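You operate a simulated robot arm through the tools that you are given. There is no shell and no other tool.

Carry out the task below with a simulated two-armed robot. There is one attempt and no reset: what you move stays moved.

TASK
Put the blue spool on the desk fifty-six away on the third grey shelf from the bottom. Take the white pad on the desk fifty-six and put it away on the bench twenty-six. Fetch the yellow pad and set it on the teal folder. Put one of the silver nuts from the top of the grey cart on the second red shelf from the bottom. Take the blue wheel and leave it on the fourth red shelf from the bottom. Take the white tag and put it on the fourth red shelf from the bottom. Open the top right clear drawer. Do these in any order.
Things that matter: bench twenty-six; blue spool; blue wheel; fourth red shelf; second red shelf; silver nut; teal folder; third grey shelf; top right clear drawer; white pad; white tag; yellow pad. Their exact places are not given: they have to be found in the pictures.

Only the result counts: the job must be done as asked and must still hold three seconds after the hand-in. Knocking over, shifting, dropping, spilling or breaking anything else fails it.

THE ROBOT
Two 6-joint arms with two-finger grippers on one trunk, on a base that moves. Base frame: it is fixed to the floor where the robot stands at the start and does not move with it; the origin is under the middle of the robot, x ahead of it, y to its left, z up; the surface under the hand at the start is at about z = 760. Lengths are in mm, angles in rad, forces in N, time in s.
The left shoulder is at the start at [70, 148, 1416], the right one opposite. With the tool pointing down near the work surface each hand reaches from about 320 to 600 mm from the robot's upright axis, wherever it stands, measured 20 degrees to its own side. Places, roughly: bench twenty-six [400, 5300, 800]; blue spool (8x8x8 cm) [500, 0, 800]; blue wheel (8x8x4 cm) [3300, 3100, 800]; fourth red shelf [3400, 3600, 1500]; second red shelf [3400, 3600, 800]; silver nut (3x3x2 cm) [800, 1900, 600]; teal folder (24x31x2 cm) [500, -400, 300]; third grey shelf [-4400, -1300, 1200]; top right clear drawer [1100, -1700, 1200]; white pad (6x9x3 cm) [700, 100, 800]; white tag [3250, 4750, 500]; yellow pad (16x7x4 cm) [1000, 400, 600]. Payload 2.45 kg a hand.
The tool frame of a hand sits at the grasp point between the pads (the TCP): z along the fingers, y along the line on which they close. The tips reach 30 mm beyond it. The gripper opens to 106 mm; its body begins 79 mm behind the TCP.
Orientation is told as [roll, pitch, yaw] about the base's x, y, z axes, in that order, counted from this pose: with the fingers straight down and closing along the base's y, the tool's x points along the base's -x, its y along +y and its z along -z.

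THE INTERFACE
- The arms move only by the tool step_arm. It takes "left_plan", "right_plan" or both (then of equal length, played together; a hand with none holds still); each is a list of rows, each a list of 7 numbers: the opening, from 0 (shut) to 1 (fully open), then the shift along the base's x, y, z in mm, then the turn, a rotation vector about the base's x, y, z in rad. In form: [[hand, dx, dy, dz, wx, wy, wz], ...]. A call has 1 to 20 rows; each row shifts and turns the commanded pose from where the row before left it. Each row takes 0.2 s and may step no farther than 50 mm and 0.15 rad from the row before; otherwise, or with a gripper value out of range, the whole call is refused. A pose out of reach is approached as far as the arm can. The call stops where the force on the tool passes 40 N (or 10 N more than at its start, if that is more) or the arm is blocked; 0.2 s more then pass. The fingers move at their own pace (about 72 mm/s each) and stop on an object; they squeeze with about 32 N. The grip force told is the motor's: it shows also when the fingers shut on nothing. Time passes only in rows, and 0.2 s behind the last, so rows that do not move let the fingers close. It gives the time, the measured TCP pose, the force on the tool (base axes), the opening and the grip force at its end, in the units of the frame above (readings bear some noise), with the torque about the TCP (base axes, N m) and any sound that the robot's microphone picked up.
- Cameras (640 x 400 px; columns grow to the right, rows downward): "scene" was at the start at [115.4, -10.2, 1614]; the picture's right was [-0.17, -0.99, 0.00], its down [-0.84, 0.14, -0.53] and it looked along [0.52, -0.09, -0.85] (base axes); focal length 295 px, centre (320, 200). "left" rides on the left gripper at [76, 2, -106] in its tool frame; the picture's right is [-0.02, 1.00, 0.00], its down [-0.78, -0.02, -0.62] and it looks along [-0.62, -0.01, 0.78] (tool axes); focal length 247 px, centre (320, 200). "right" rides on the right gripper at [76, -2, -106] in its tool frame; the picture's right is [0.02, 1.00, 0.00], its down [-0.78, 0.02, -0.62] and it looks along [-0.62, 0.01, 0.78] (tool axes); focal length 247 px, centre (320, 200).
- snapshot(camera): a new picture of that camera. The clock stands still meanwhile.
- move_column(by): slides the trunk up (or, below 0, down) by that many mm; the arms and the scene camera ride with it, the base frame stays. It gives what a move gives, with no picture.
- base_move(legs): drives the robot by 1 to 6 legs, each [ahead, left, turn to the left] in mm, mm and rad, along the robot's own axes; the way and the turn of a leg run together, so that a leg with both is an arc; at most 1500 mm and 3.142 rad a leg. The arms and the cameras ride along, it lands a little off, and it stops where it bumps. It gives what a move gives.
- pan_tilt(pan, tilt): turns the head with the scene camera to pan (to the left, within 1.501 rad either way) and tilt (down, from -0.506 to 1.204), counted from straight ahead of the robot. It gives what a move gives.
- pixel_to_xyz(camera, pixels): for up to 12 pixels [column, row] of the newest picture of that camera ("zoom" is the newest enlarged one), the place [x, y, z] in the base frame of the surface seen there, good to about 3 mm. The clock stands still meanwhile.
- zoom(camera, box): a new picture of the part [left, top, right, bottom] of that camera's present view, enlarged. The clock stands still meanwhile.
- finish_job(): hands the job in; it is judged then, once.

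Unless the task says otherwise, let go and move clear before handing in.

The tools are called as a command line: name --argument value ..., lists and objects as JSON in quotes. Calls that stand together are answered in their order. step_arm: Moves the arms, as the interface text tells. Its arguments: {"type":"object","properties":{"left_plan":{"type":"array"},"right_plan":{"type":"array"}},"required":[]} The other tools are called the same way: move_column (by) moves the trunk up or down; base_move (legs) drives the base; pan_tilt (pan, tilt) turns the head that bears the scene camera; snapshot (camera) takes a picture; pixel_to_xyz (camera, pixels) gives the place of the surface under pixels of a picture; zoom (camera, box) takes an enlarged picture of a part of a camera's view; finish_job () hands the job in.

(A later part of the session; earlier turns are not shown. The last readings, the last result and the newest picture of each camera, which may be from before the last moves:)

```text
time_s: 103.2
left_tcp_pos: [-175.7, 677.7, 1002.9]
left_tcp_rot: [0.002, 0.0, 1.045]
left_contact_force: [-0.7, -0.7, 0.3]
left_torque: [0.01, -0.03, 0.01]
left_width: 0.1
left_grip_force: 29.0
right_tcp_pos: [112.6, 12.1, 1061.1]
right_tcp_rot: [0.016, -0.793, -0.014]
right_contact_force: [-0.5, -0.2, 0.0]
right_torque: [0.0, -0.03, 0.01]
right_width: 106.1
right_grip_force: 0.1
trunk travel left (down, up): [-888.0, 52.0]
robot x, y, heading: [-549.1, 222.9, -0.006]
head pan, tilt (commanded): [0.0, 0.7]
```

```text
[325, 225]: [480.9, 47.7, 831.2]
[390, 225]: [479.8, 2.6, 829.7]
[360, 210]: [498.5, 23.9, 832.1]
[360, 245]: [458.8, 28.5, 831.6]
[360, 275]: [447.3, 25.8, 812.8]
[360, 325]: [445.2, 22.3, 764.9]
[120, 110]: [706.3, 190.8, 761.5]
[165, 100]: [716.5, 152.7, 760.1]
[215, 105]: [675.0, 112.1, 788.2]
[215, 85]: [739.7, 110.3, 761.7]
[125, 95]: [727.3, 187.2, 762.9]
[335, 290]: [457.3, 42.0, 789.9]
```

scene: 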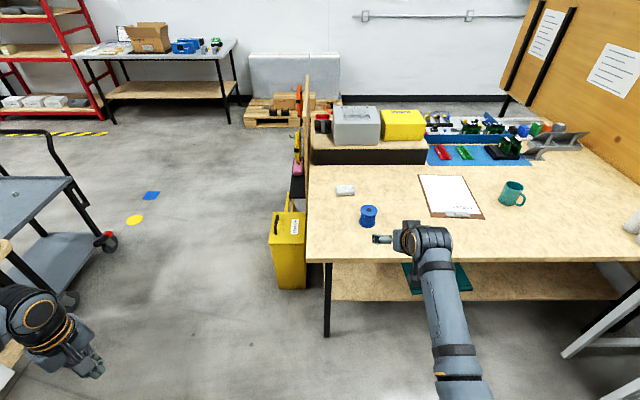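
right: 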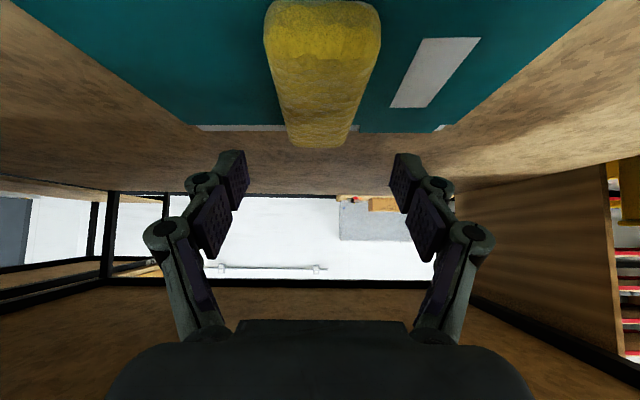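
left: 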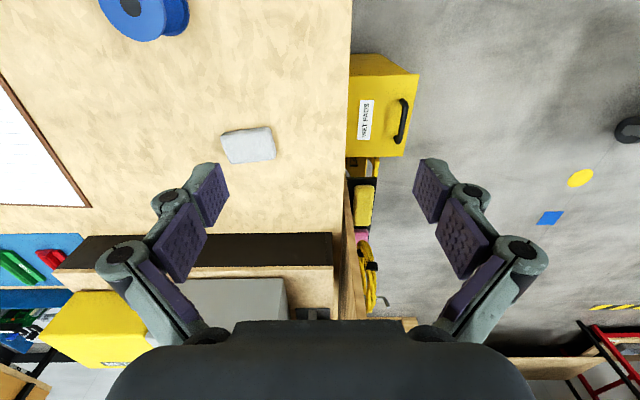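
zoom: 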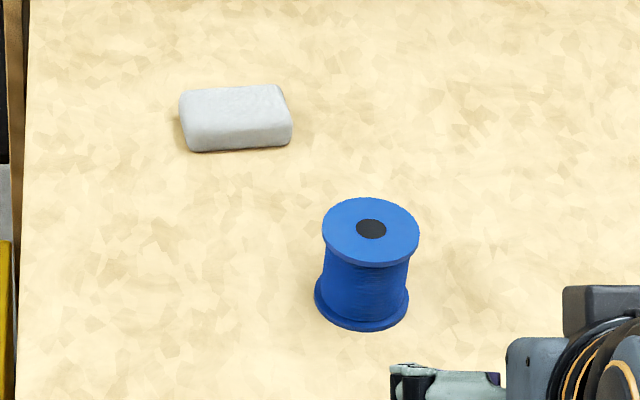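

The spool's centre is about (475,16), flange ~68 mm wide, z 760–832. I'll drive forward 270 mm and lower the trunk 200 mm to a pre-grasp.

base_move --legs '[[270, 0, 0]]'

move_column --by -200

snapshot --camera "right"

snapshot --camera "scene"

```text
time_s: 105.1
left_tcp_pos: [100.3, 671.3, 1003.3]
left_tcp_rot: [-0.001, 0.003, 1.043]
left_contact_force: [0.3, 0.2, 0.2]
left_torque: [-0.01, 0.0, 0.0]
left_width: 0.0
left_grip_force: 28.7
right_tcp_pos: [384.6, 8.8, 1062.4]
right_tcp_rot: [0.018, -0.792, -0.016]
right_contact_force: [-0.4, -0.6, 0.8]
right_torque: [0.0, 0.0, -0.01]
right_width: 106.0
right_grip_force: 0.1
trunk travel left (down, up): [-888.0, 52.0]
robot x, y, heading: [-273.5, 219.6, -0.009]
head pan, tilt (commanded): [0.0, 0.7]
```

```text
time_s: 107.3
left_tcp_pos: [100.8, 673.9, 802.9]
left_tcp_rot: [0.003, 0.001, 1.041]
left_contact_force: [0.5, 0.3, -0.4]
left_torque: [0.01, 0.0, -0.01]
left_width: 0.1
left_grip_force: 28.9
right_tcp_pos: [385.9, 7.8, 862.5]
right_tcp_rot: [0.018, -0.792, -0.017]
right_contact_force: [0.4, -0.2, 1.2]
right_torque: [-0.01, 0.01, -0.02]
right_width: 106.1
right_grip_force: 0.0
trunk travel left (down, up): [-688.0, 252.0]
robot x, y, heading: [-271.1, 218.5, -0.014]
head pan, tilt (commanded): [0.0, 0.7]
```

```text
taken
```

right: 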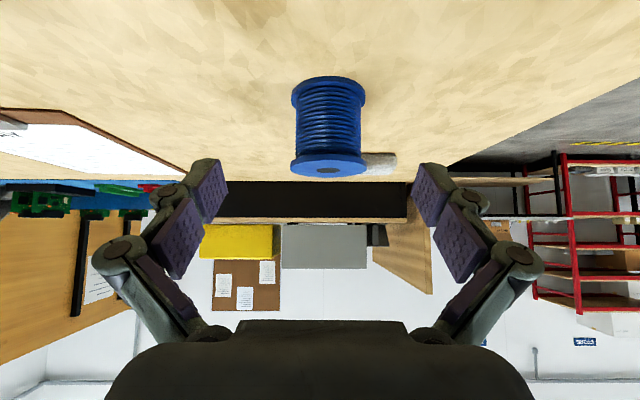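

```text
taken
```

scene: 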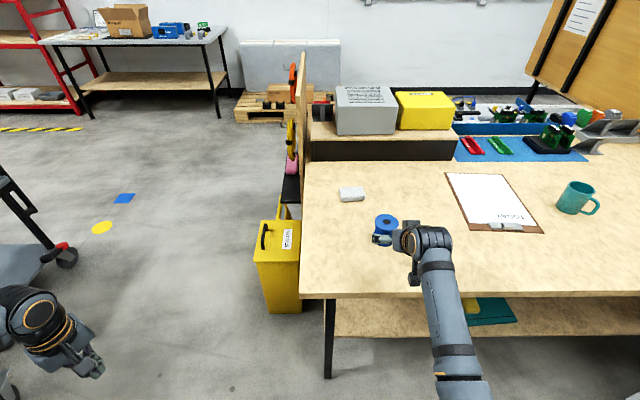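

The spool is nearly centred (col 329) in the right camera. I'll confirm its axis before closing in.

pixel_to_xyz --camera "right" --pixels '[[294, 160], [363, 160], [328, 150], [293, 88], [364, 88], [328, 80], [328, 120], [299, 120], [358, 120], [328, 168]]'

```text
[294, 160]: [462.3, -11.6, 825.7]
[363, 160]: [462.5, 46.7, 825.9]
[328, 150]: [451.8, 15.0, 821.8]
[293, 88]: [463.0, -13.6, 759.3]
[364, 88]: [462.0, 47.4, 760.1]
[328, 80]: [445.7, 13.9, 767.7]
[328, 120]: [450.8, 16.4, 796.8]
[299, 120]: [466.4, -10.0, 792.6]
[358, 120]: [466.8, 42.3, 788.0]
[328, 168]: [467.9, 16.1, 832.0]
```

Spool axis is at about (477,17). I'll move in around it and close the gripper.

step_arm --right_plan '[[1, 30, 3, -22, 0, 0, 0], [1, 30, 3, -22, 0, 0, 0], [1, 31, 3, -21, 0, 0, 0], [1, 0, 0, 0, 0, 0, 0]]'

snapshot --camera "right"

```text
time_s: 108.3
left_tcp_pos: [100.4, 673.4, 802.2]
left_tcp_rot: [-0.001, 0.002, 1.04]
left_contact_force: [0.2, 0.5, 0.2]
left_torque: [0.02, -0.02, 0.01]
left_width: 0.2
left_grip_force: 28.4
right_tcp_pos: [477.7, 15.6, 798.5]
right_tcp_rot: [0.017, -0.795, -0.017]
right_contact_force: [-0.4, -0.1, -0.4]
right_torque: [0.01, -0.01, 0.02]
right_width: 105.9
right_grip_force: 0.0
trunk travel left (down, up): [-688.0, 252.0]
robot x, y, heading: [-278.5, 219.4, -0.012]
head pan, tilt (commanded): [0.0, 0.7]
```

```text
taken
```

right: 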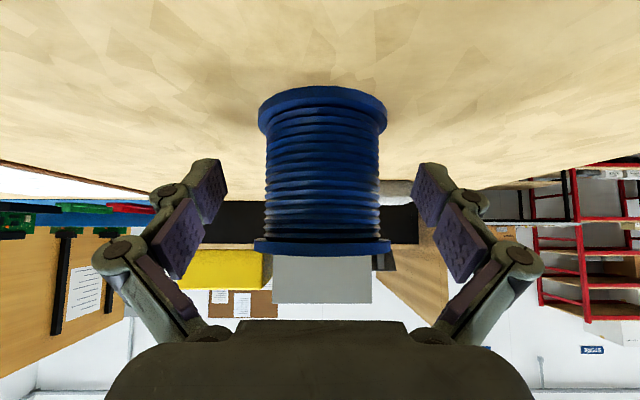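

The spool is centred between the fingers. Closing.

step_arm --right_plan '[[0.6, 0, 0, 0, 0, 0, 0], [0.3, 0, 0, 0, 0, 0, 0], [0, 0, 0, 0, 0, 0, 0], [0, 0, 0, 0, 0, 0, 0], [0, 0, 0, 0, 0, 0, 0]]'

step_arm --right_plan '[[0, 0, 0, 15, 0, 0, 0], [0, 0, 0, 30, 0, 0, 0], [0, 0, 0, 40, 0, 0, 0]]'

snapshot --camera "right"

```text
time_s: 109.5
left_tcp_pos: [100.3, 672.5, 802.5]
left_tcp_rot: [0.001, 0.001, 1.042]
left_contact_force: [-0.5, 0.6, 0.8]
left_torque: [-0.01, 0.01, 0.0]
left_width: 0.1
left_grip_force: 28.9
right_tcp_pos: [477.9, 14.9, 798.6]
right_tcp_rot: [0.018, -0.795, -0.015]
right_contact_force: [-1.6, -0.1, 1.9]
right_torque: [-0.19, 0.0, -0.03]
right_width: 59.7
right_grip_force: 32.5
trunk travel left (down, up): [-688.0, 252.0]
robot x, y, heading: [-276.5, 222.9, -0.008]
head pan, tilt (commanded): [0.0, 0.7]
```

```text
time_s: 110.3
left_tcp_pos: [100.0, 673.0, 802.6]
left_tcp_rot: [0.0, 0.002, 1.041]
left_contact_force: [-0.2, 0.5, 0.3]
left_torque: [-0.01, 0.01, 0.0]
left_width: 0.1
left_grip_force: 28.5
right_tcp_pos: [475.3, 19.5, 881.3]
right_tcp_rot: [0.017, -0.789, -0.015]
right_contact_force: [-0.5, 0.0, -2.4]
right_torque: [-0.01, -0.02, 0.01]
right_width: 59.3
right_grip_force: 32.1
trunk travel left (down, up): [-688.0, 252.0]
robot x, y, heading: [-273.3, 220.9, -0.013]
head pan, tilt (commanded): [0.0, 0.7]
```

```text
taken
```

right: 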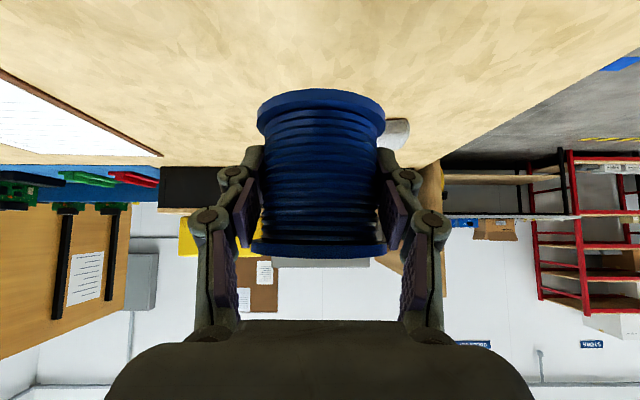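

The spool is lifted securely. Next the white pad: I'll measure its outline.

zoom --camera "scene" --box '[325, 175, 380, 210]'

pixel_to_xyz --camera "zoom" --pixels '[[165, 170], [180, 255], [330, 160], [320, 200], [420, 165], [450, 225], [320, 245], [250, 200], [400, 200], [320, 140], [190, 290], [445, 260]]'

```text
11.43 times, centred on (352, 192) of scene
```

zoom: 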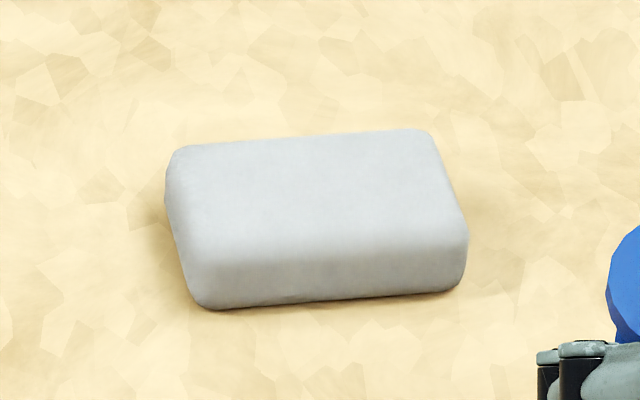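

```text
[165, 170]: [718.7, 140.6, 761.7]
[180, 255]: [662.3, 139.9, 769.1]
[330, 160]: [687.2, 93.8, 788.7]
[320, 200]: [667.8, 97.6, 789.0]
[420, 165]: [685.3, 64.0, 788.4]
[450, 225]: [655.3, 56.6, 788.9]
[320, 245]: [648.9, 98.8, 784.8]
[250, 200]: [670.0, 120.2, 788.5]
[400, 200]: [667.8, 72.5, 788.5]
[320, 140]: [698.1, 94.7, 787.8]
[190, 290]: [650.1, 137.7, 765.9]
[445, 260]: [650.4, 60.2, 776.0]
```

The white pad spans about x 645–700, y 53–139, so the short side (~56 mm) lies along x; I'll grasp it from the desk's left side with the left hand. First I'll bring the left arm forward and tilt it.

step_arm --left_plan '[[0, 23, -30, 0, 0, 0, -0.13], [0, 23, -30, 0, 0, 0, -0.13], [0, 23, -30, 0, 0, 0, -0.13], [0, 23, -30, 0, 0, 0, -0.13], [0, 23, -30, 0, 0, 0, -0.13], [0, 23, -30, 0, 0, 0, -0.13], [0, 23, -30, 0, 0, 0, -0.13], [0, 23, -30, 0, 0, 0, -0.13]]'

step_arm --left_plan '[[0.3, 10, 0, 3, 0, -0.13, 0], [0.5, 10, 0, 3, 0, -0.13, 0], [0.8, 10, 0, 3, 0, -0.13, 0], [0.8, 10, 0, 3, 0, -0.13, 0], [0.8, 10, 0, 3, 0, -0.13, 0], [0.8, 10, 0, 3, 0, -0.13, 0]]'

snapshot --camera "scene"

```text
time_s: 112.1
left_tcp_pos: [286.2, 433.6, 799.7]
left_tcp_rot: [0.004, 0.004, -0.001]
left_contact_force: [0.4, -0.2, 0.4]
left_torque: [0.03, -0.02, 0.01]
left_width: 0.1
left_grip_force: 28.9
right_tcp_pos: [477.2, 17.6, 877.7]
right_tcp_rot: [0.02, -0.79, -0.018]
right_contact_force: [1.1, 0.7, -2.8]
right_torque: [0.0, 0.08, 0.02]
right_width: 58.9
right_grip_force: 32.6
trunk travel left (down, up): [-688.0, 252.0]
robot x, y, heading: [-276.0, 222.3, -0.013]
head pan, tilt (commanded): [0.0, 0.7]
```

```text
time_s: 113.5
left_tcp_pos: [344.2, 433.6, 821.3]
left_tcp_rot: [0.0, -0.781, 0.0]
left_contact_force: [-1.0, 0.0, -0.5]
left_torque: [-0.01, -0.01, 0.0]
left_width: 84.9
left_grip_force: 0.0
right_tcp_pos: [476.1, 17.8, 879.6]
right_tcp_rot: [0.016, -0.793, -0.016]
right_contact_force: [-0.7, -0.1, -3.2]
right_torque: [0.03, 0.02, 0.0]
right_width: 59.4
right_grip_force: 31.6
trunk travel left (down, up): [-688.0, 252.0]
robot x, y, heading: [-273.5, 219.3, -0.01]
head pan, tilt (commanded): [0.0, 0.7]
```

```text
taken
```

scene: 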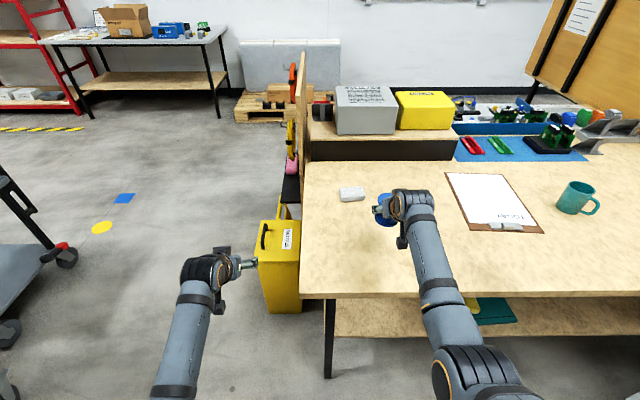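

Left hand is tilted at rel. (618,214). I'll raise the trunk a bit, extend the left hand, and drive around to the desk's left side facing it.

move_column --by 80

step_arm --left_plan '[[0.8, 35, 0, 0, 0, 0, 0], [0.8, 35, 0, 0, 0, 0, 0]]'

base_move --legs '[[-200, 0, 0], [0, 380, 0], [0, 0, -1.561]]'

snapshot --camera "scene"

```text
time_s: 114.7
left_tcp_pos: [344.9, 433.8, 900.6]
left_tcp_rot: [0.001, -0.776, 0.0]
left_contact_force: [-0.8, 0.3, -0.5]
left_torque: [-0.04, 0.03, -0.02]
left_width: 84.6
left_grip_force: 0.0
right_tcp_pos: [476.8, 18.2, 959.2]
right_tcp_rot: [0.017, -0.793, -0.017]
right_contact_force: [-0.7, -0.3, -3.2]
right_torque: [-0.01, 0.01, 0.02]
right_width: 59.0
right_grip_force: 32.2
trunk travel left (down, up): [-768.0, 172.0]
robot x, y, heading: [-277.2, 221.1, -0.01]
head pan, tilt (commanded): [0.0, 0.7]
```

```text
time_s: 115.3
left_tcp_pos: [415.3, 433.4, 899.8]
left_tcp_rot: [0.0, -0.776, 0.002]
left_contact_force: [0.3, -0.1, -0.9]
left_torque: [0.02, -0.03, -0.01]
left_width: 84.5
left_grip_force: 0.0
right_tcp_pos: [477.8, 18.0, 958.7]
right_tcp_rot: [0.018, -0.79, -0.014]
right_contact_force: [-0.4, 0.6, -3.7]
right_torque: [-0.01, 0.02, -0.01]
right_width: 59.1
right_grip_force: 31.7
trunk travel left (down, up): [-768.0, 172.0]
robot x, y, heading: [-278.2, 217.2, -0.012]
head pan, tilt (commanded): [0.0, 0.7]
```

```text
time_s: 122.7
left_tcp_pos: [-232.3, -68.8, 901.6]
left_tcp_rot: [0.0, -0.779, -1.538]
left_contact_force: [-0.3, -0.4, 0.0]
left_torque: [0.01, -0.01, -0.02]
left_width: 85.1
left_grip_force: 0.0
right_tcp_pos: [-645.2, -145.0, 959.9]
right_tcp_rot: [0.018, -0.793, -1.554]
right_contact_force: [-0.1, 0.4, -3.7]
right_torque: [0.05, 0.01, -0.02]
right_width: 59.2
right_grip_force: 31.7
trunk travel left (down, up): [-768.0, 172.0]
robot x, y, heading: [-466.8, 613.5, -1.551]
head pan, tilt (commanded): [0.0, 0.7]
```

```text
taken
```

scene: 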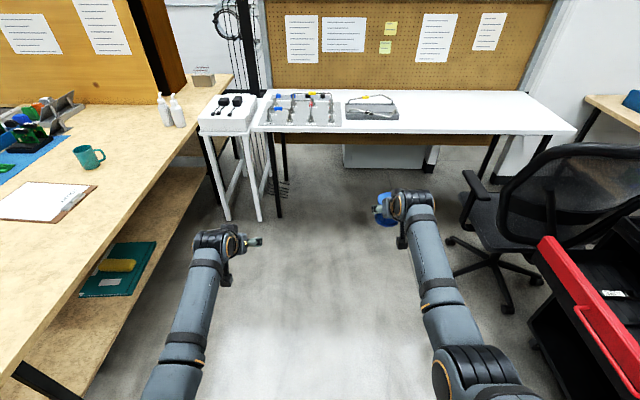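

Clear behind and to the left. I'll strafe along to the desk's left side.

base_move --legs '[[-158, 930, 0], [0, 0, -0.02]]'

pan_tilt --pan 0.2 --tilt 0.9

snapshot --camera "scene"

snapshot --camera "left"

```text
time_s: 127.8
left_tcp_pos: [661.4, 107.8, 901.3]
left_tcp_rot: [-0.002, -0.778, -1.548]
left_contact_force: [-0.2, 0.5, -0.9]
left_torque: [0.01, -0.04, 0.02]
left_width: 84.7
left_grip_force: 0.1
right_tcp_pos: [246.5, 37.7, 959.9]
right_tcp_rot: [0.019, -0.795, -1.566]
right_contact_force: [0.3, -0.1, -3.5]
right_torque: [0.01, 0.02, -0.01]
right_width: 59.5
right_grip_force: 31.5
trunk travel left (down, up): [-768.0, 172.0]
robot x, y, heading: [434.5, 793.9, -1.564]
head pan, tilt (commanded): [0.0, 0.7]
```

```text
time_s: 128.6
left_tcp_pos: [659.8, 107.7, 901.1]
left_tcp_rot: [0.0, -0.779, -1.55]
left_contact_force: [0.1, 0.1, -0.3]
left_torque: [-0.01, 0.01, -0.03]
left_width: 85.0
left_grip_force: 0.0
right_tcp_pos: [245.6, 37.4, 959.2]
right_tcp_rot: [0.018, -0.793, -1.567]
right_contact_force: [-0.2, 0.5, -2.4]
right_torque: [0.02, -0.02, 0.03]
right_width: 59.3
right_grip_force: 31.7
trunk travel left (down, up): [-768.0, 172.0]
robot x, y, heading: [432.0, 794.8, -1.561]
head pan, tilt (commanded): [0.201, 0.901]
```

```text
taken
```

scene: 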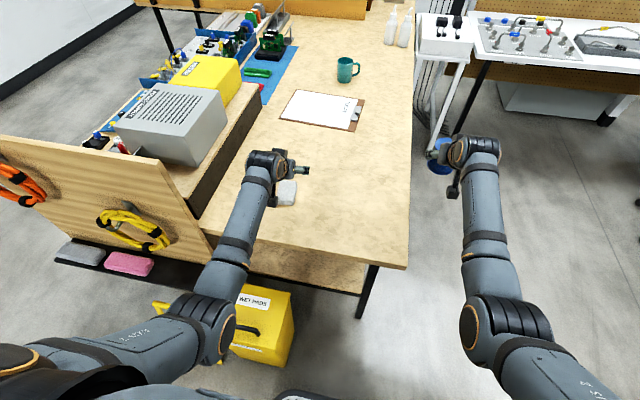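

```text
taken
```

left: 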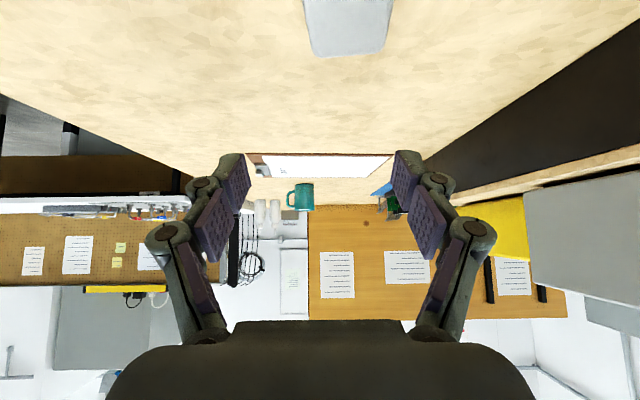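

The white pad is in the left camera at (348,25). I'll measure it again from here.

pixel_to_xyz --camera "left" --pixels '[[312, 10], [318, 52], [350, 20], [380, 48], [388, 10], [350, 50], [330, 45], [370, 45]]'

zoom --camera "scene" --box '[255, 140, 335, 220]'

```text
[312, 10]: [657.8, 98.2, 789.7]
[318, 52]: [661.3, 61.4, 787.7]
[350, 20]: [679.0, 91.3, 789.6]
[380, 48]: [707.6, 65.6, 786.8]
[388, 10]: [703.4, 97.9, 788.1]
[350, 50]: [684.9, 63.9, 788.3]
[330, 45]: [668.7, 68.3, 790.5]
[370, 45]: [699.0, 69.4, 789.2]
```

```text
5.00 times, centred on (295, 180) of scene
```

zoom: 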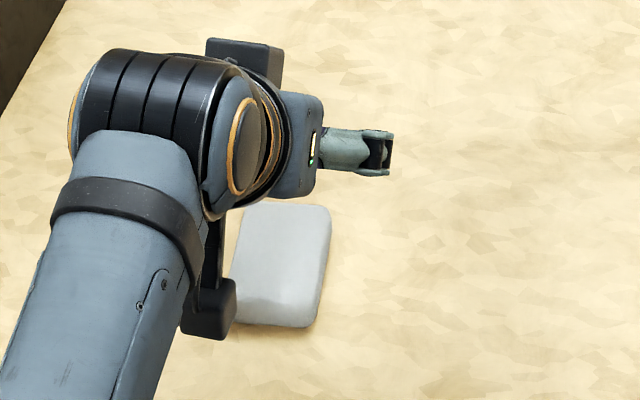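

Pad centre is (680,97), rotated so that the hand yaw should be ≈−1.46. I'll align above it.

step_arm --left_plan '[[0.8, 10, -3, -30, 0, 0, 0.045], [0.8, 10, -3, -30, 0, 0, 0.04], [0.8, 0, -2, -15, 0, 0, 0]]'

snapshot --camera "left"

```text
time_s: 129.3
left_tcp_pos: [679.1, 100.6, 825.6]
left_tcp_rot: [-0.002, -0.779, -1.464]
left_contact_force: [-0.5, -0.7, 0.7]
left_torque: [-0.01, 0.0, 0.02]
left_width: 84.6
left_grip_force: 0.1
right_tcp_pos: [246.7, 36.4, 959.4]
right_tcp_rot: [0.018, -0.793, -1.569]
right_contact_force: [0.1, -0.2, -2.3]
right_torque: [0.0, 0.03, 0.02]
right_width: 59.3
right_grip_force: 32.1
trunk travel left (down, up): [-768.0, 172.0]
robot x, y, heading: [432.9, 795.3, -1.563]
head pan, tilt (commanded): [0.201, 0.901]
```

```text
taken
```

left: 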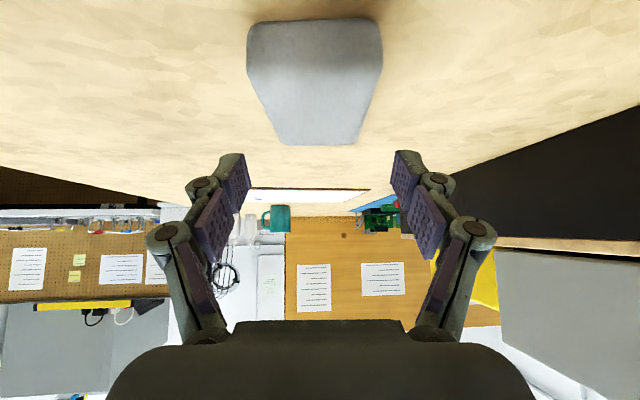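

The pad is centred (col ≈317). I'll descend and close.

step_arm --left_plan '[[0.8, 0, 0, -20, 0, 0, 0], [0.8, 0, 0, -15, 0, 0, 0], [0.8, 0, 0, -7, 0, 0, 0], [0.6, 0, 0, 0, 0, 0, 0], [0.3, 0, 0, 0, 0, 0, 0], [0, 0, 0, 0, 0, 0, 0], [0, 0, 0, 0, 0, 0, 0]]'

snapshot --camera "left"

```text
time_s: 130.9
left_tcp_pos: [679.9, 100.9, 787.5]
left_tcp_rot: [-0.001, -0.783, -1.466]
left_contact_force: [1.2, -0.5, 13.4]
left_torque: [-0.16, 0.0, 0.09]
left_width: 56.8
left_grip_force: 32.2
right_tcp_pos: [244.8, 39.1, 961.3]
right_tcp_rot: [0.02, -0.794, -1.569]
right_contact_force: [0.8, -0.3, -3.4]
right_torque: [-0.02, -0.03, -0.03]
right_width: 59.0
right_grip_force: 31.8
trunk travel left (down, up): [-768.0, 172.0]
robot x, y, heading: [435.8, 790.4, -1.561]
head pan, tilt (commanded): [0.201, 0.901]
```

```text
taken
```

left: 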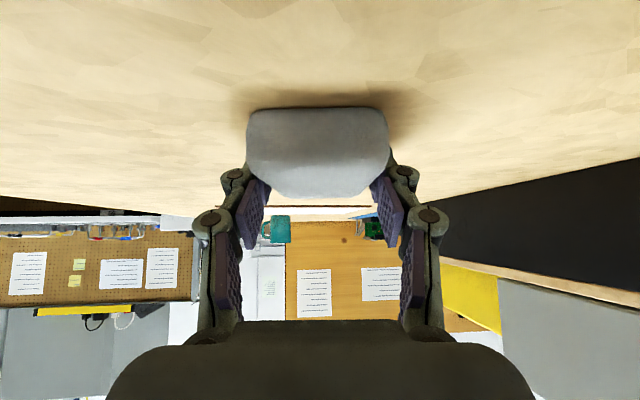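

The pad is gripped (56.8 mm, 32 N) with the tips resting lightly on the desk. Lifting.

step_arm --left_plan '[[0, 0, 0, 10, 0, 0, 0], [0, 0, 0, 30, 0, 0, 0], [0, 0, 0, 45, 0, 0, 0], [0, 0, 0, 45, 0, 0, 0]]'

snapshot --camera "left"

snapshot --camera "scene"

```text
time_s: 131.9
left_tcp_pos: [682.9, 102.0, 915.7]
left_tcp_rot: [0.0, -0.777, -1.466]
left_contact_force: [0.2, -0.3, -0.6]
left_torque: [-0.03, -0.02, -0.01]
left_width: 56.9
left_grip_force: 32.4
right_tcp_pos: [246.5, 36.8, 959.3]
right_tcp_rot: [0.017, -0.794, -1.569]
right_contact_force: [0.8, 0.1, -3.4]
right_torque: [0.01, 0.03, 0.01]
right_width: 59.2
right_grip_force: 32.2
trunk travel left (down, up): [-768.0, 172.0]
robot x, y, heading: [436.9, 797.9, -1.559]
head pan, tilt (commanded): [0.201, 0.901]
```

```text
taken
```

left: 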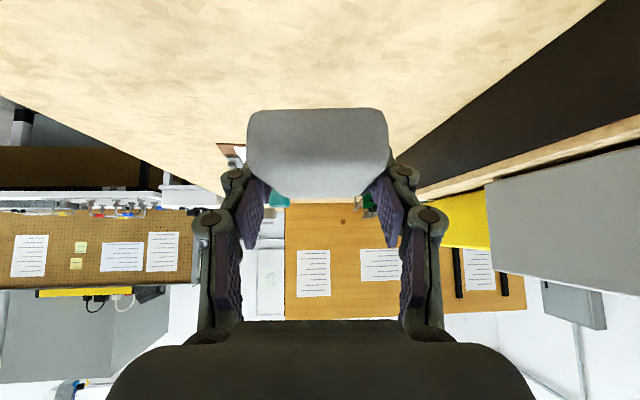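

```text
taken
```

scene: 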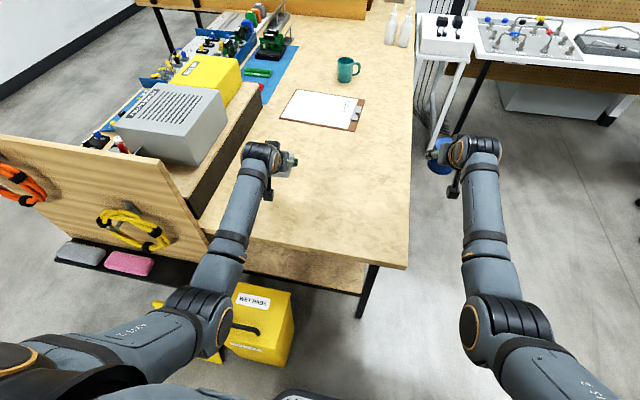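

Both items are held. I'll back away from the desk, slide to x≈0 and turn to face west (−x), then look down the aisle.

base_move --legs '[[-150, 0, 0], [0, -440, 0], [0, 0, -1.58]]'

pan_tilt --pan 0.0 --tilt 0.5

snapshot --camera "scene"

```text
time_s: 139.3
left_tcp_pos: [-688.2, 665.0, 915.0]
left_tcp_rot: [0.001, -0.779, -3.009]
left_contact_force: [0.0, -0.4, 1.1]
left_torque: [0.0, 0.01, 0.04]
left_width: 56.8
left_grip_force: 32.2
right_tcp_pos: [-765.9, 1099.6, 958.8]
right_tcp_rot: [0.018, -0.793, -3.109]
right_contact_force: [0.1, -0.4, -2.9]
right_torque: [-0.01, 0.01, 0.01]
right_width: 59.6
right_grip_force: 31.4
trunk travel left (down, up): [-768.0, 172.0]
robot x, y, heading: [-1.6, 935.3, -3.105]
head pan, tilt (commanded): [0.201, 0.901]
```

```text
time_s: 140.2
left_tcp_pos: [-688.7, 666.1, 915.9]
left_tcp_rot: [0.0, -0.779, -3.007]
left_contact_force: [0.2, -0.5, -0.8]
left_torque: [-0.02, -0.02, 0.0]
left_width: 56.8
left_grip_force: 31.8
right_tcp_pos: [-766.3, 1100.5, 959.3]
right_tcp_rot: [0.018, -0.793, -3.109]
right_contact_force: [0.3, -0.6, -2.3]
right_torque: [0.02, -0.05, -0.02]
right_width: 59.5
right_grip_force: 31.5
trunk travel left (down, up): [-768.0, 172.0]
robot x, y, heading: [-8.2, 933.3, -3.106]
head pan, tilt (commanded): [0.0, 0.499]
```

```text
taken
```

scene: 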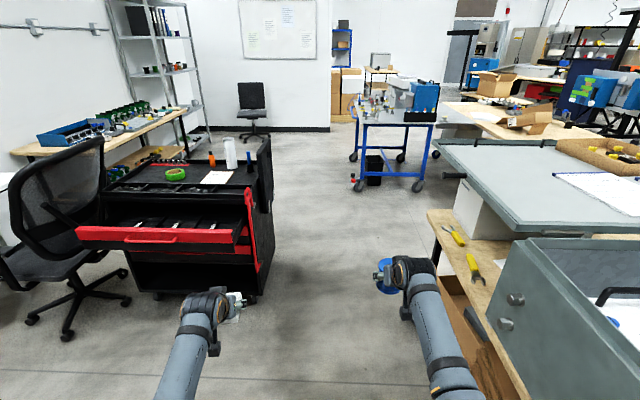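

The aisle lies between the trolley and the bench. I'll measure the gap edges.

pixel_to_xyz --camera "scene" --pixels '[[258, 250], [270, 145], [243, 200], [430, 215], [475, 300], [437, 148], [445, 190], [355, 185], [358, 130], [185, 245], [435, 125], [240, 130]]'

```text
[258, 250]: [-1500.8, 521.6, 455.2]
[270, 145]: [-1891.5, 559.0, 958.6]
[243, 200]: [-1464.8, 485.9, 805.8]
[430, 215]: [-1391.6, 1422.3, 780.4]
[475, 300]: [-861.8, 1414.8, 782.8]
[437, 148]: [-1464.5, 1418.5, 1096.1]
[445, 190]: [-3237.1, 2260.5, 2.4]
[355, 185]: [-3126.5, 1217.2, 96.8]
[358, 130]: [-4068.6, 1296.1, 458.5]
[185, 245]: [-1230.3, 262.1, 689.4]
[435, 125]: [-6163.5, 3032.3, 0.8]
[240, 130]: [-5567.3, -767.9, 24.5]
```

The gap is y≈565–1415. I'll check how wide my elbows are before driving through.

pan_tilt --pan -0.7 --tilt 1.1

snapshot --camera "scene"

pixel_to_xyz --camera "scene" --pixels '[[320, 200], [400, 250], [450, 300], [300, 150], [380, 200], [420, 230], [350, 300], [500, 350]]'

```text
time_s: 141.3
left_tcp_pos: [-687.8, 665.9, 915.8]
left_tcp_rot: [0.001, -0.779, -3.007]
left_contact_force: [-0.4, 0.0, -0.1]
left_torque: [0.01, 0.01, -0.01]
left_width: 56.5
left_grip_force: 31.9
right_tcp_pos: [-766.8, 1099.3, 959.3]
right_tcp_rot: [0.018, -0.793, -3.11]
right_contact_force: [-0.1, -0.3, -3.3]
right_torque: [-0.01, -0.02, 0.02]
right_width: 59.6
right_grip_force: 31.7
trunk travel left (down, up): [-768.0, 172.0]
robot x, y, heading: [-3.7, 935.3, -3.106]
head pan, tilt (commanded): [-0.7, 1.1]
```

```text
taken
```

scene: 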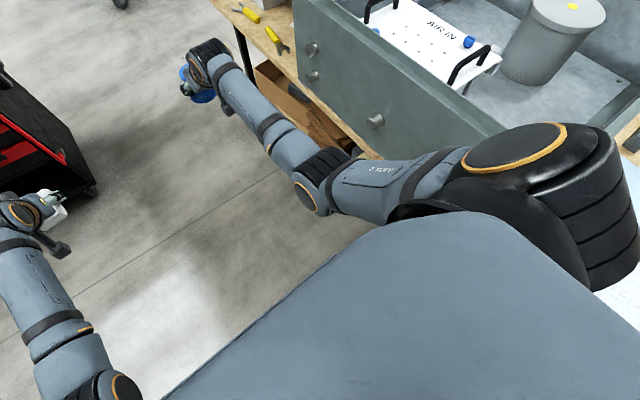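

```text
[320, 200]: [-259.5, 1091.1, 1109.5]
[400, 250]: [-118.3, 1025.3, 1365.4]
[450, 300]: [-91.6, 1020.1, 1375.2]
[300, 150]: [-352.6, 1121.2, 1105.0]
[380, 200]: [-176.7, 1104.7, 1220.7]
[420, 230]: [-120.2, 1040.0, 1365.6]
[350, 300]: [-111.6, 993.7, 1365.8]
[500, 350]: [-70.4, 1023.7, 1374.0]
```

The arms are narrow (elbows within ~±250 mm), so the aisle is wide enough. I'll straighten and drive through in the middle.

base_move --legs '[[0, 0, -0.036], [900, -55, 0], [900, 0, 0]]'

pan_tilt --pan 0.3 --tilt 0.55

snapshot --camera "scene"

pixel_to_xyz --camera "scene" --pixels '[[100, 300], [200, 300], [300, 300], [550, 200], [500, 150], [600, 250], [150, 200], [50, 200], [250, 150], [620, 130]]'

```text
time_s: 150.7
left_tcp_pos: [-2503.3, 770.5, 916.3]
left_tcp_rot: [0.0, -0.778, -3.063]
left_contact_force: [0.0, 0.4, 0.1]
left_torque: [-0.01, -0.02, 0.03]
left_width: 56.5
left_grip_force: 32.1
right_tcp_pos: [-2553.5, 1209.5, 960.9]
right_tcp_rot: [0.018, -0.793, 3.116]
right_contact_force: [0.8, 0.4, -2.4]
right_torque: [0.0, -0.01, 0.0]
right_width: 59.6
right_grip_force: 32.0
trunk travel left (down, up): [-768.0, 172.0]
robot x, y, heading: [-1807.6, 1002.0, 3.126]
head pan, tilt (commanded): [-0.7, 1.1]
```

```text
time_s: 152.0
left_tcp_pos: [-2503.2, 770.7, 914.7]
left_tcp_rot: [0.0, -0.778, -3.065]
left_contact_force: [-0.1, -0.2, -1.1]
left_torque: [0.01, -0.03, 0.02]
left_width: 56.6
left_grip_force: 31.9
right_tcp_pos: [-2555.7, 1209.8, 958.7]
right_tcp_rot: [0.018, -0.79, 3.115]
right_contact_force: [0.6, 0.0, -3.6]
right_torque: [0.01, 0.01, 0.0]
right_width: 59.4
right_grip_force: 32.2
trunk travel left (down, up): [-768.0, 172.0]
robot x, y, heading: [-1801.5, 998.8, 3.125]
head pan, tilt (commanded): [0.3, 0.55]
```

```text
taken
```

scene: 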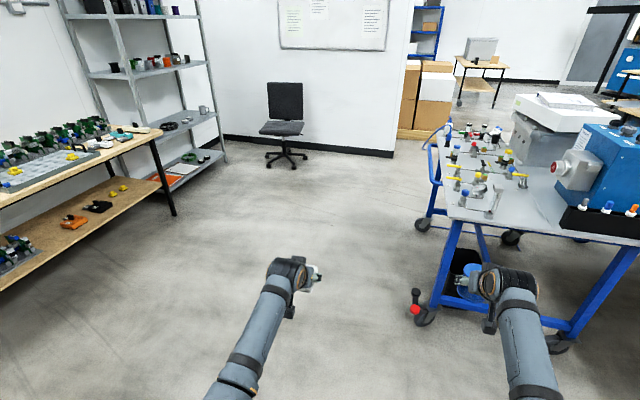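

```text
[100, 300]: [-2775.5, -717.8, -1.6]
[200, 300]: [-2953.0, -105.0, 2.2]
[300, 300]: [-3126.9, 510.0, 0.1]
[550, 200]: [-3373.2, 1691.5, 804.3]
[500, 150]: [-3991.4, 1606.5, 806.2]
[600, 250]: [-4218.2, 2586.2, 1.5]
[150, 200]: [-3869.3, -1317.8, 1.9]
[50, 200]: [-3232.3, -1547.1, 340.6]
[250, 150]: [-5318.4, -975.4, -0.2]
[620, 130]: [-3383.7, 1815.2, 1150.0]
```

The blue table starts near x≈−3100, y≥1230, so I'll go forward a little and then diagonally left into the open floor.

base_move --legs '[[250, 60, 0.016], [350, 350, 0], [400, 300, 0]]'

pan_tilt --pan 0.5 --tilt 0.3

snapshot --camera "scene"

```text
time_s: 158.9
left_tcp_pos: [-3496.9, 37.3, 915.9]
left_tcp_rot: [0.002, -0.779, -3.037]
left_contact_force: [-0.4, -1.2, 0.0]
left_torque: [-0.01, -0.01, -0.05]
left_width: 57.0
left_grip_force: 31.6
right_tcp_pos: [-3561.2, 475.8, 959.9]
right_tcp_rot: [0.019, -0.793, -3.139]
right_contact_force: [-0.3, -0.4, -3.4]
right_torque: [0.02, -0.05, 0.02]
right_width: 59.3
right_grip_force: 32.1
trunk travel left (down, up): [-768.0, 172.0]
robot x, y, heading: [-2803.6, 288.8, -3.133]
head pan, tilt (commanded): [0.3, 0.55]
```

```text
time_s: 159.7
left_tcp_pos: [-3498.0, 39.1, 915.5]
left_tcp_rot: [0.0, -0.776, -3.036]
left_contact_force: [-0.6, 0.9, 0.3]
left_torque: [0.01, 0.0, -0.01]
left_width: 56.4
left_grip_force: 32.3
right_tcp_pos: [-3561.8, 475.4, 960.2]
right_tcp_rot: [0.018, -0.79, -3.139]
right_contact_force: [-0.5, -0.2, -2.9]
right_torque: [-0.02, -0.02, -0.03]
right_width: 59.5
right_grip_force: 32.1
trunk travel left (down, up): [-768.0, 172.0]
robot x, y, heading: [-2805.6, 291.2, -3.136]
head pan, tilt (commanded): [0.499, 0.3]
```

```text
taken
```

scene: 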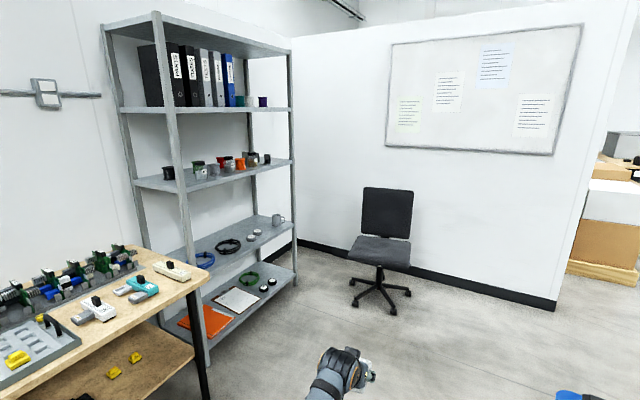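

The grey unit is clear: boards from the bottom hold papers, rings, pots (third), binders, and the top. I'll zoom on the third board to find a free spot.

zoom --camera "scene" --box '[100, 90, 310, 220]'

pixel_to_xyz --camera "zoom" --pixels '[[130, 290], [260, 290], [340, 270], [450, 235], [560, 215], [590, 215], [215, 255], [330, 230], [505, 205], [565, 55], [240, 305], [300, 60]]'

```text
3.05 times, centred on (205, 155) of scene
```

zoom: 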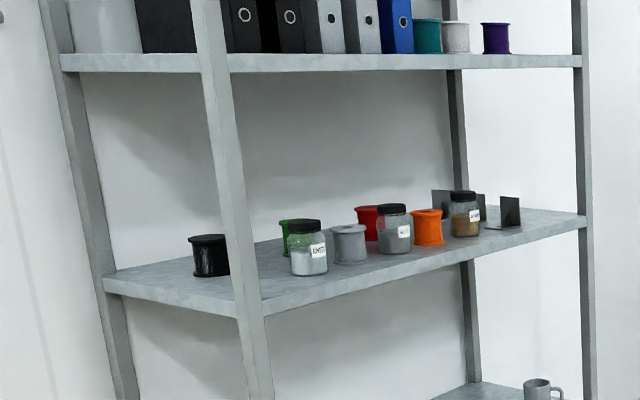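

```text
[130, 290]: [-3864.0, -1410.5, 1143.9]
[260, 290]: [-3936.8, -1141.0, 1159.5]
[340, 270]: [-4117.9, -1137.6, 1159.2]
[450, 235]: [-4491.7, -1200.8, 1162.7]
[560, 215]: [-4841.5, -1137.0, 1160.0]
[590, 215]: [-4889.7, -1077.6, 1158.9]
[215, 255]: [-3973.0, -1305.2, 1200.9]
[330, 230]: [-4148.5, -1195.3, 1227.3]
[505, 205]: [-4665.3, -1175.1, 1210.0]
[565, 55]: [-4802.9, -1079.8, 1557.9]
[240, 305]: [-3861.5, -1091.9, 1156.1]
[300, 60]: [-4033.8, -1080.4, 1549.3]
```

The third board is at z≈1160, x −3862…−4890, front edge y≈−1078, with free gaps near the front. I'll drive in front of the unit and face it.

base_move --legs '[[1100, 0, 0], [0, 0, 1.565]]'

pan_tilt --pan 0.0 --tilt 0.3

snapshot --camera "scene"

```text
time_s: 169.1
left_tcp_pos: [-3667.3, -424.2, 915.8]
left_tcp_rot: [0.0, -0.777, -1.476]
left_contact_force: [0.1, 0.5, -1.0]
left_torque: [0.01, -0.01, 0.01]
left_width: 56.5
left_grip_force: 31.6
right_tcp_pos: [-4104.7, -484.5, 959.3]
right_tcp_rot: [0.016, -0.789, -1.58]
right_contact_force: [-0.4, 0.8, -3.1]
right_torque: [0.02, 0.0, 0.0]
right_width: 59.3
right_grip_force: 32.2
trunk travel left (down, up): [-768.0, 172.0]
robot x, y, heading: [-3905.5, 271.4, -1.574]
head pan, tilt (commanded): [0.499, 0.3]
```

```text
time_s: 170.1
left_tcp_pos: [-3668.0, -423.3, 916.2]
left_tcp_rot: [-0.001, -0.778, -1.477]
left_contact_force: [-0.6, 0.6, 0.2]
left_torque: [-0.02, 0.01, 0.02]
left_width: 56.5
left_grip_force: 31.3
right_tcp_pos: [-4103.9, -483.7, 959.7]
right_tcp_rot: [0.018, -0.79, -1.58]
right_contact_force: [0.2, 0.0, -2.6]
right_torque: [0.05, 0.03, -0.02]
right_width: 59.5
right_grip_force: 32.0
trunk travel left (down, up): [-768.0, 172.0]
robot x, y, heading: [-3908.6, 270.6, -1.571]
head pan, tilt (commanded): [0.0, 0.3]
```

```text
taken
```

scene: 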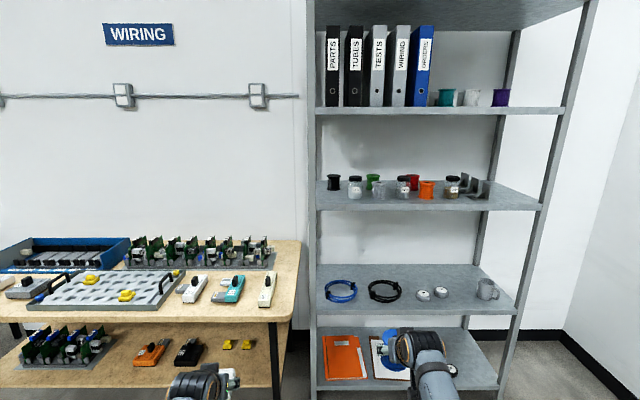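

zoom --camera "scene" --box '[310, 150, 560, 220]'

pixel_to_xyz --camera "zoom" --pixels '[[50, 255], [80, 235], [120, 260], [180, 260], [245, 262], [305, 262], [370, 262], [400, 250], [440, 250], [500, 260], [330, 262], [150, 240]]'

```text
2.56 times, centred on (435, 185) of scene
```

zoom: 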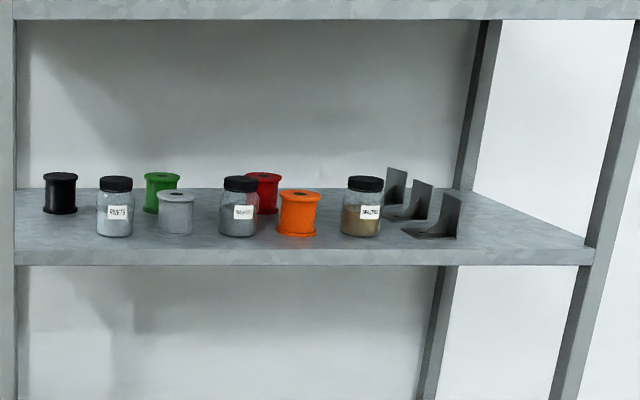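

```text
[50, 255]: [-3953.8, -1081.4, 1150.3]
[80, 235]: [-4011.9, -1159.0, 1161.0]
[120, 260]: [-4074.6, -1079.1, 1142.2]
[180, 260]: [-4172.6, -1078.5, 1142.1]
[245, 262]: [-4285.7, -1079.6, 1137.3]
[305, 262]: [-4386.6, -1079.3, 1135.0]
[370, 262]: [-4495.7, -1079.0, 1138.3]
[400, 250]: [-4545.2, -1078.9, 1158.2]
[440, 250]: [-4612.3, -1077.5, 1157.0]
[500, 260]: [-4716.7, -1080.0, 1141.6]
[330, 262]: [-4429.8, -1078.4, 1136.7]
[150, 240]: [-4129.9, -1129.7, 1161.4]
```

The right end of the third board (zoom px 470–580, x≈−4660…−4850) is free. I'll check where the chair is before choosing the spot.

pan_tilt --pan -0.7 --tilt 0.5

snapshot --camera "scene"

pixel_to_xyz --camera "scene" --pixels '[[320, 200], [300, 250], [350, 250], [380, 250], [400, 150], [250, 200], [200, 250], [420, 280]]'

```text
time_s: 171.1
left_tcp_pos: [-3667.3, -424.4, 915.7]
left_tcp_rot: [0.001, -0.779, -1.477]
left_contact_force: [0.1, -0.4, -0.6]
left_torque: [-0.02, 0.04, -0.01]
left_width: 56.5
left_grip_force: 31.8
right_tcp_pos: [-4104.7, -482.7, 958.2]
right_tcp_rot: [0.019, -0.791, -1.581]
right_contact_force: [0.1, -0.1, -3.4]
right_torque: [0.01, 0.0, 0.04]
right_width: 59.7
right_grip_force: 32.4
trunk travel left (down, up): [-768.0, 172.0]
robot x, y, heading: [-3910.8, 269.7, -1.571]
head pan, tilt (commanded): [-0.7, 0.499]
```

```text
taken
```

scene: 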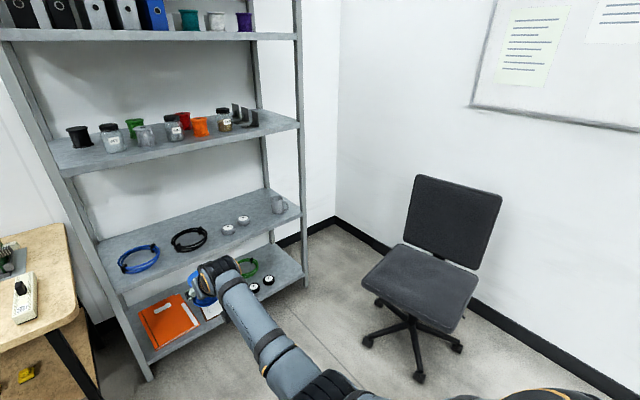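

```text
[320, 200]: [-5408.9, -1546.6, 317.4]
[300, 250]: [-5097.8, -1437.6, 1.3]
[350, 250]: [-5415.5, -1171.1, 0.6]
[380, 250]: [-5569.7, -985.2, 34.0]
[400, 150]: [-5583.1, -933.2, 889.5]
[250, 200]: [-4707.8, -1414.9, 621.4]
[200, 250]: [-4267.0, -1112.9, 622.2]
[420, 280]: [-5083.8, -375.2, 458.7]
```

The right end is the roomiest; I'll check the chair's nearest feet.

zoom --camera "scene" --box '[340, 240, 520, 400]'

pixel_to_xyz --camera "zoom" --pixels '[[85, 255], [200, 340], [295, 265], [65, 95], [330, 215], [170, 225], [100, 150], [205, 310]]'

zoom --camera "scene" --box '[180, 90, 310, 170]'

pixel_to_xyz --camera "zoom" --pixels '[[290, 185], [380, 170], [420, 150], [450, 180], [500, 190], [540, 180], [480, 150], [560, 200], [330, 120], [400, 190]]'

```text
2.50 times, centred on (430, 320) of scene
```

zoom: 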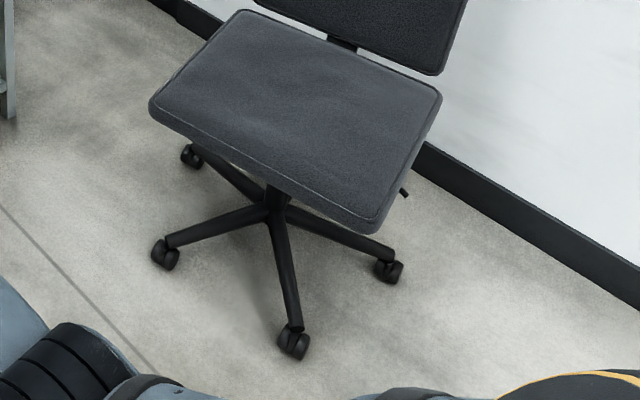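

```text
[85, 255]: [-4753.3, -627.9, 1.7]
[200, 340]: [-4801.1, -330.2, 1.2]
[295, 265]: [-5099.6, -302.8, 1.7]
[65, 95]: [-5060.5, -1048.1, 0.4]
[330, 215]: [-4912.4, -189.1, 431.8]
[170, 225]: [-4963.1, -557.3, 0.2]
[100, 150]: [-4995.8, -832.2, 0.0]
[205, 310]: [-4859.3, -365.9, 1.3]
```

```text
4.92 times, centred on (245, 130) of scene
```

zoom: 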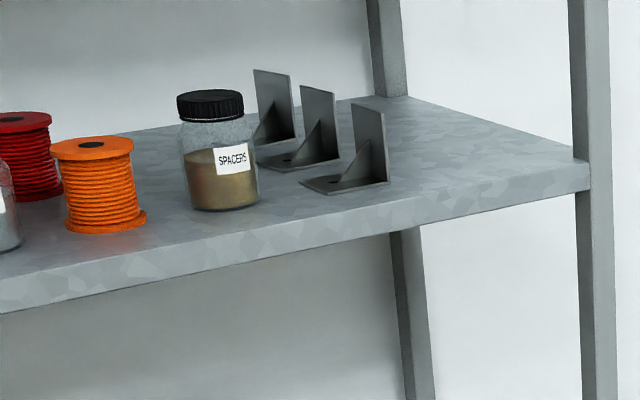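

```text
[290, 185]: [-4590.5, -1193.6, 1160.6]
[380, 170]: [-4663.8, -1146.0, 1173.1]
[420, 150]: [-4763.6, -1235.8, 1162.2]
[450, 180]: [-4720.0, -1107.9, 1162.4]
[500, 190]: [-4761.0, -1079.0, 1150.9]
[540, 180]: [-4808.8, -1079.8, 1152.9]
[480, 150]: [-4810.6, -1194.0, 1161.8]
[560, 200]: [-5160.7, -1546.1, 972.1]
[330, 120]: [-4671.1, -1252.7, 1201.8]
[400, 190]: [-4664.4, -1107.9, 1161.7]
```

The chair stays at x≤−4880, so I'll place the spool near (−4770,−1180) on the third board. First I'll swing the left arm aside, raise the trunk and slide over.

step_arm --left_plan '[[0, 31, 27, 0, 0, 0, 0.0725], [0, 31, 27, 0, 0, 0, 0.0725], [0, 31, 27, 0, 0, 0, 0.0725], [0, 31, 27, 0, 0, 0, 0.0725], [0, 31, 27, 0, 0, 0, 0.0725], [0, 31, 27, 0, 0, 0, 0.0725], [0, 31, 27, 0, 0, 0, 0.0725], [0, 31, 27, 0, 0, 0, 0.0725], [0, 31, 27, 0, 0, 0, 0.0725], [0, 31, 27, 0, 0, 0, 0.0725], [0, 31, 27, 0, 0, 0, 0.0725], [0, 31, 27, 0, 0, 0, 0.0725]]'

move_column --by 170

base_move --legs '[[0, -610, 0]]'

step_arm --right_plan '[[0, -12, 0, 27, 0, 0, 0], [0, -12, 0, 27, 0, 0, 0], [0, -12, 0, 27, 0, 0, 0], [0, -12, 0, 27, 0, 0, 0]]'

snapshot --camera "right"

```text
time_s: 173.7
left_tcp_pos: [-3360.2, -132.3, 896.4]
left_tcp_rot: [-0.003, -0.776, -0.607]
left_contact_force: [0.0, 0.9, 0.3]
left_torque: [-0.01, -0.01, -0.04]
left_width: 56.5
left_grip_force: 31.7
left hand out of reach, approached as far as the arm can: row 10, 11, 12
right_tcp_pos: [-4104.5, -483.5, 960.5]
right_tcp_rot: [0.015, -0.789, -1.58]
right_contact_force: [0.1, 0.2, -3.5]
right_torque: [-0.01, 0.02, -0.02]
right_width: 59.5
right_grip_force: 32.1
trunk travel left (down, up): [-768.0, 172.0]
robot x, y, heading: [-3908.3, 271.6, -1.573]
head pan, tilt (commanded): [-0.7, 0.499]
```

```text
time_s: 175.7
left_tcp_pos: [-3360.8, -132.7, 1065.7]
left_tcp_rot: [0.0, -0.779, -0.608]
left_contact_force: [-0.4, -0.7, -0.2]
left_torque: [0.02, -0.02, -0.01]
left_width: 56.8
left_grip_force: 32.3
right_tcp_pos: [-4103.8, -484.7, 1128.9]
right_tcp_rot: [0.019, -0.791, -1.579]
right_contact_force: [0.4, 0.4, -2.6]
right_torque: [0.04, -0.01, 0.03]
right_width: 59.3
right_grip_force: 32.1
trunk travel left (down, up): [-938.0, 2.0]
robot x, y, heading: [-3909.1, 270.3, -1.57]
head pan, tilt (commanded): [-0.7, 0.499]
```

```text
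time_s: 179.1
left_tcp_pos: [-3971.1, -135.0, 1066.0]
left_tcp_rot: [0.0, -0.778, -0.615]
left_contact_force: [0.2, -0.4, -0.9]
left_torque: [0.0, 0.04, 0.01]
left_width: 56.7
left_grip_force: 32.5
right_tcp_pos: [-4717.0, -477.7, 1129.9]
right_tcp_rot: [0.015, -0.791, -1.585]
right_contact_force: [0.1, -0.5, -2.5]
right_torque: [0.0, 0.04, -0.01]
right_width: 59.8
right_grip_force: 31.9
trunk travel left (down, up): [-938.0, 2.0]
robot x, y, heading: [-4514.5, 272.7, -1.582]
head pan, tilt (commanded): [-0.7, 0.499]
```

```text
time_s: 180.1
left_tcp_pos: [-3974.1, -134.1, 1067.2]
left_tcp_rot: [0.0, -0.779, -0.616]
left_contact_force: [0.2, 0.0, -1.1]
left_torque: [0.0, 0.0, 0.0]
left_width: 56.8
left_grip_force: 31.7
right_tcp_pos: [-4766.8, -474.5, 1237.4]
right_tcp_rot: [0.019, -0.79, -1.589]
right_contact_force: [-0.8, 0.9, -3.0]
right_torque: [0.04, 0.02, 0.03]
right_width: 59.7
right_grip_force: 32.1
trunk travel left (down, up): [-938.0, 2.0]
robot x, y, heading: [-4514.0, 274.9, -1.58]
head pan, tilt (commanded): [-0.7, 0.499]
```

```text
taken
```

right: 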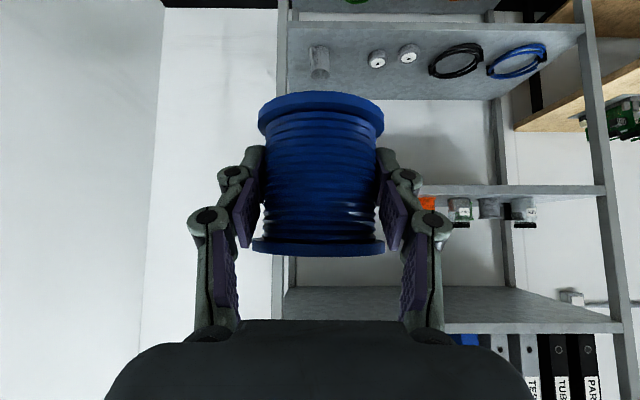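

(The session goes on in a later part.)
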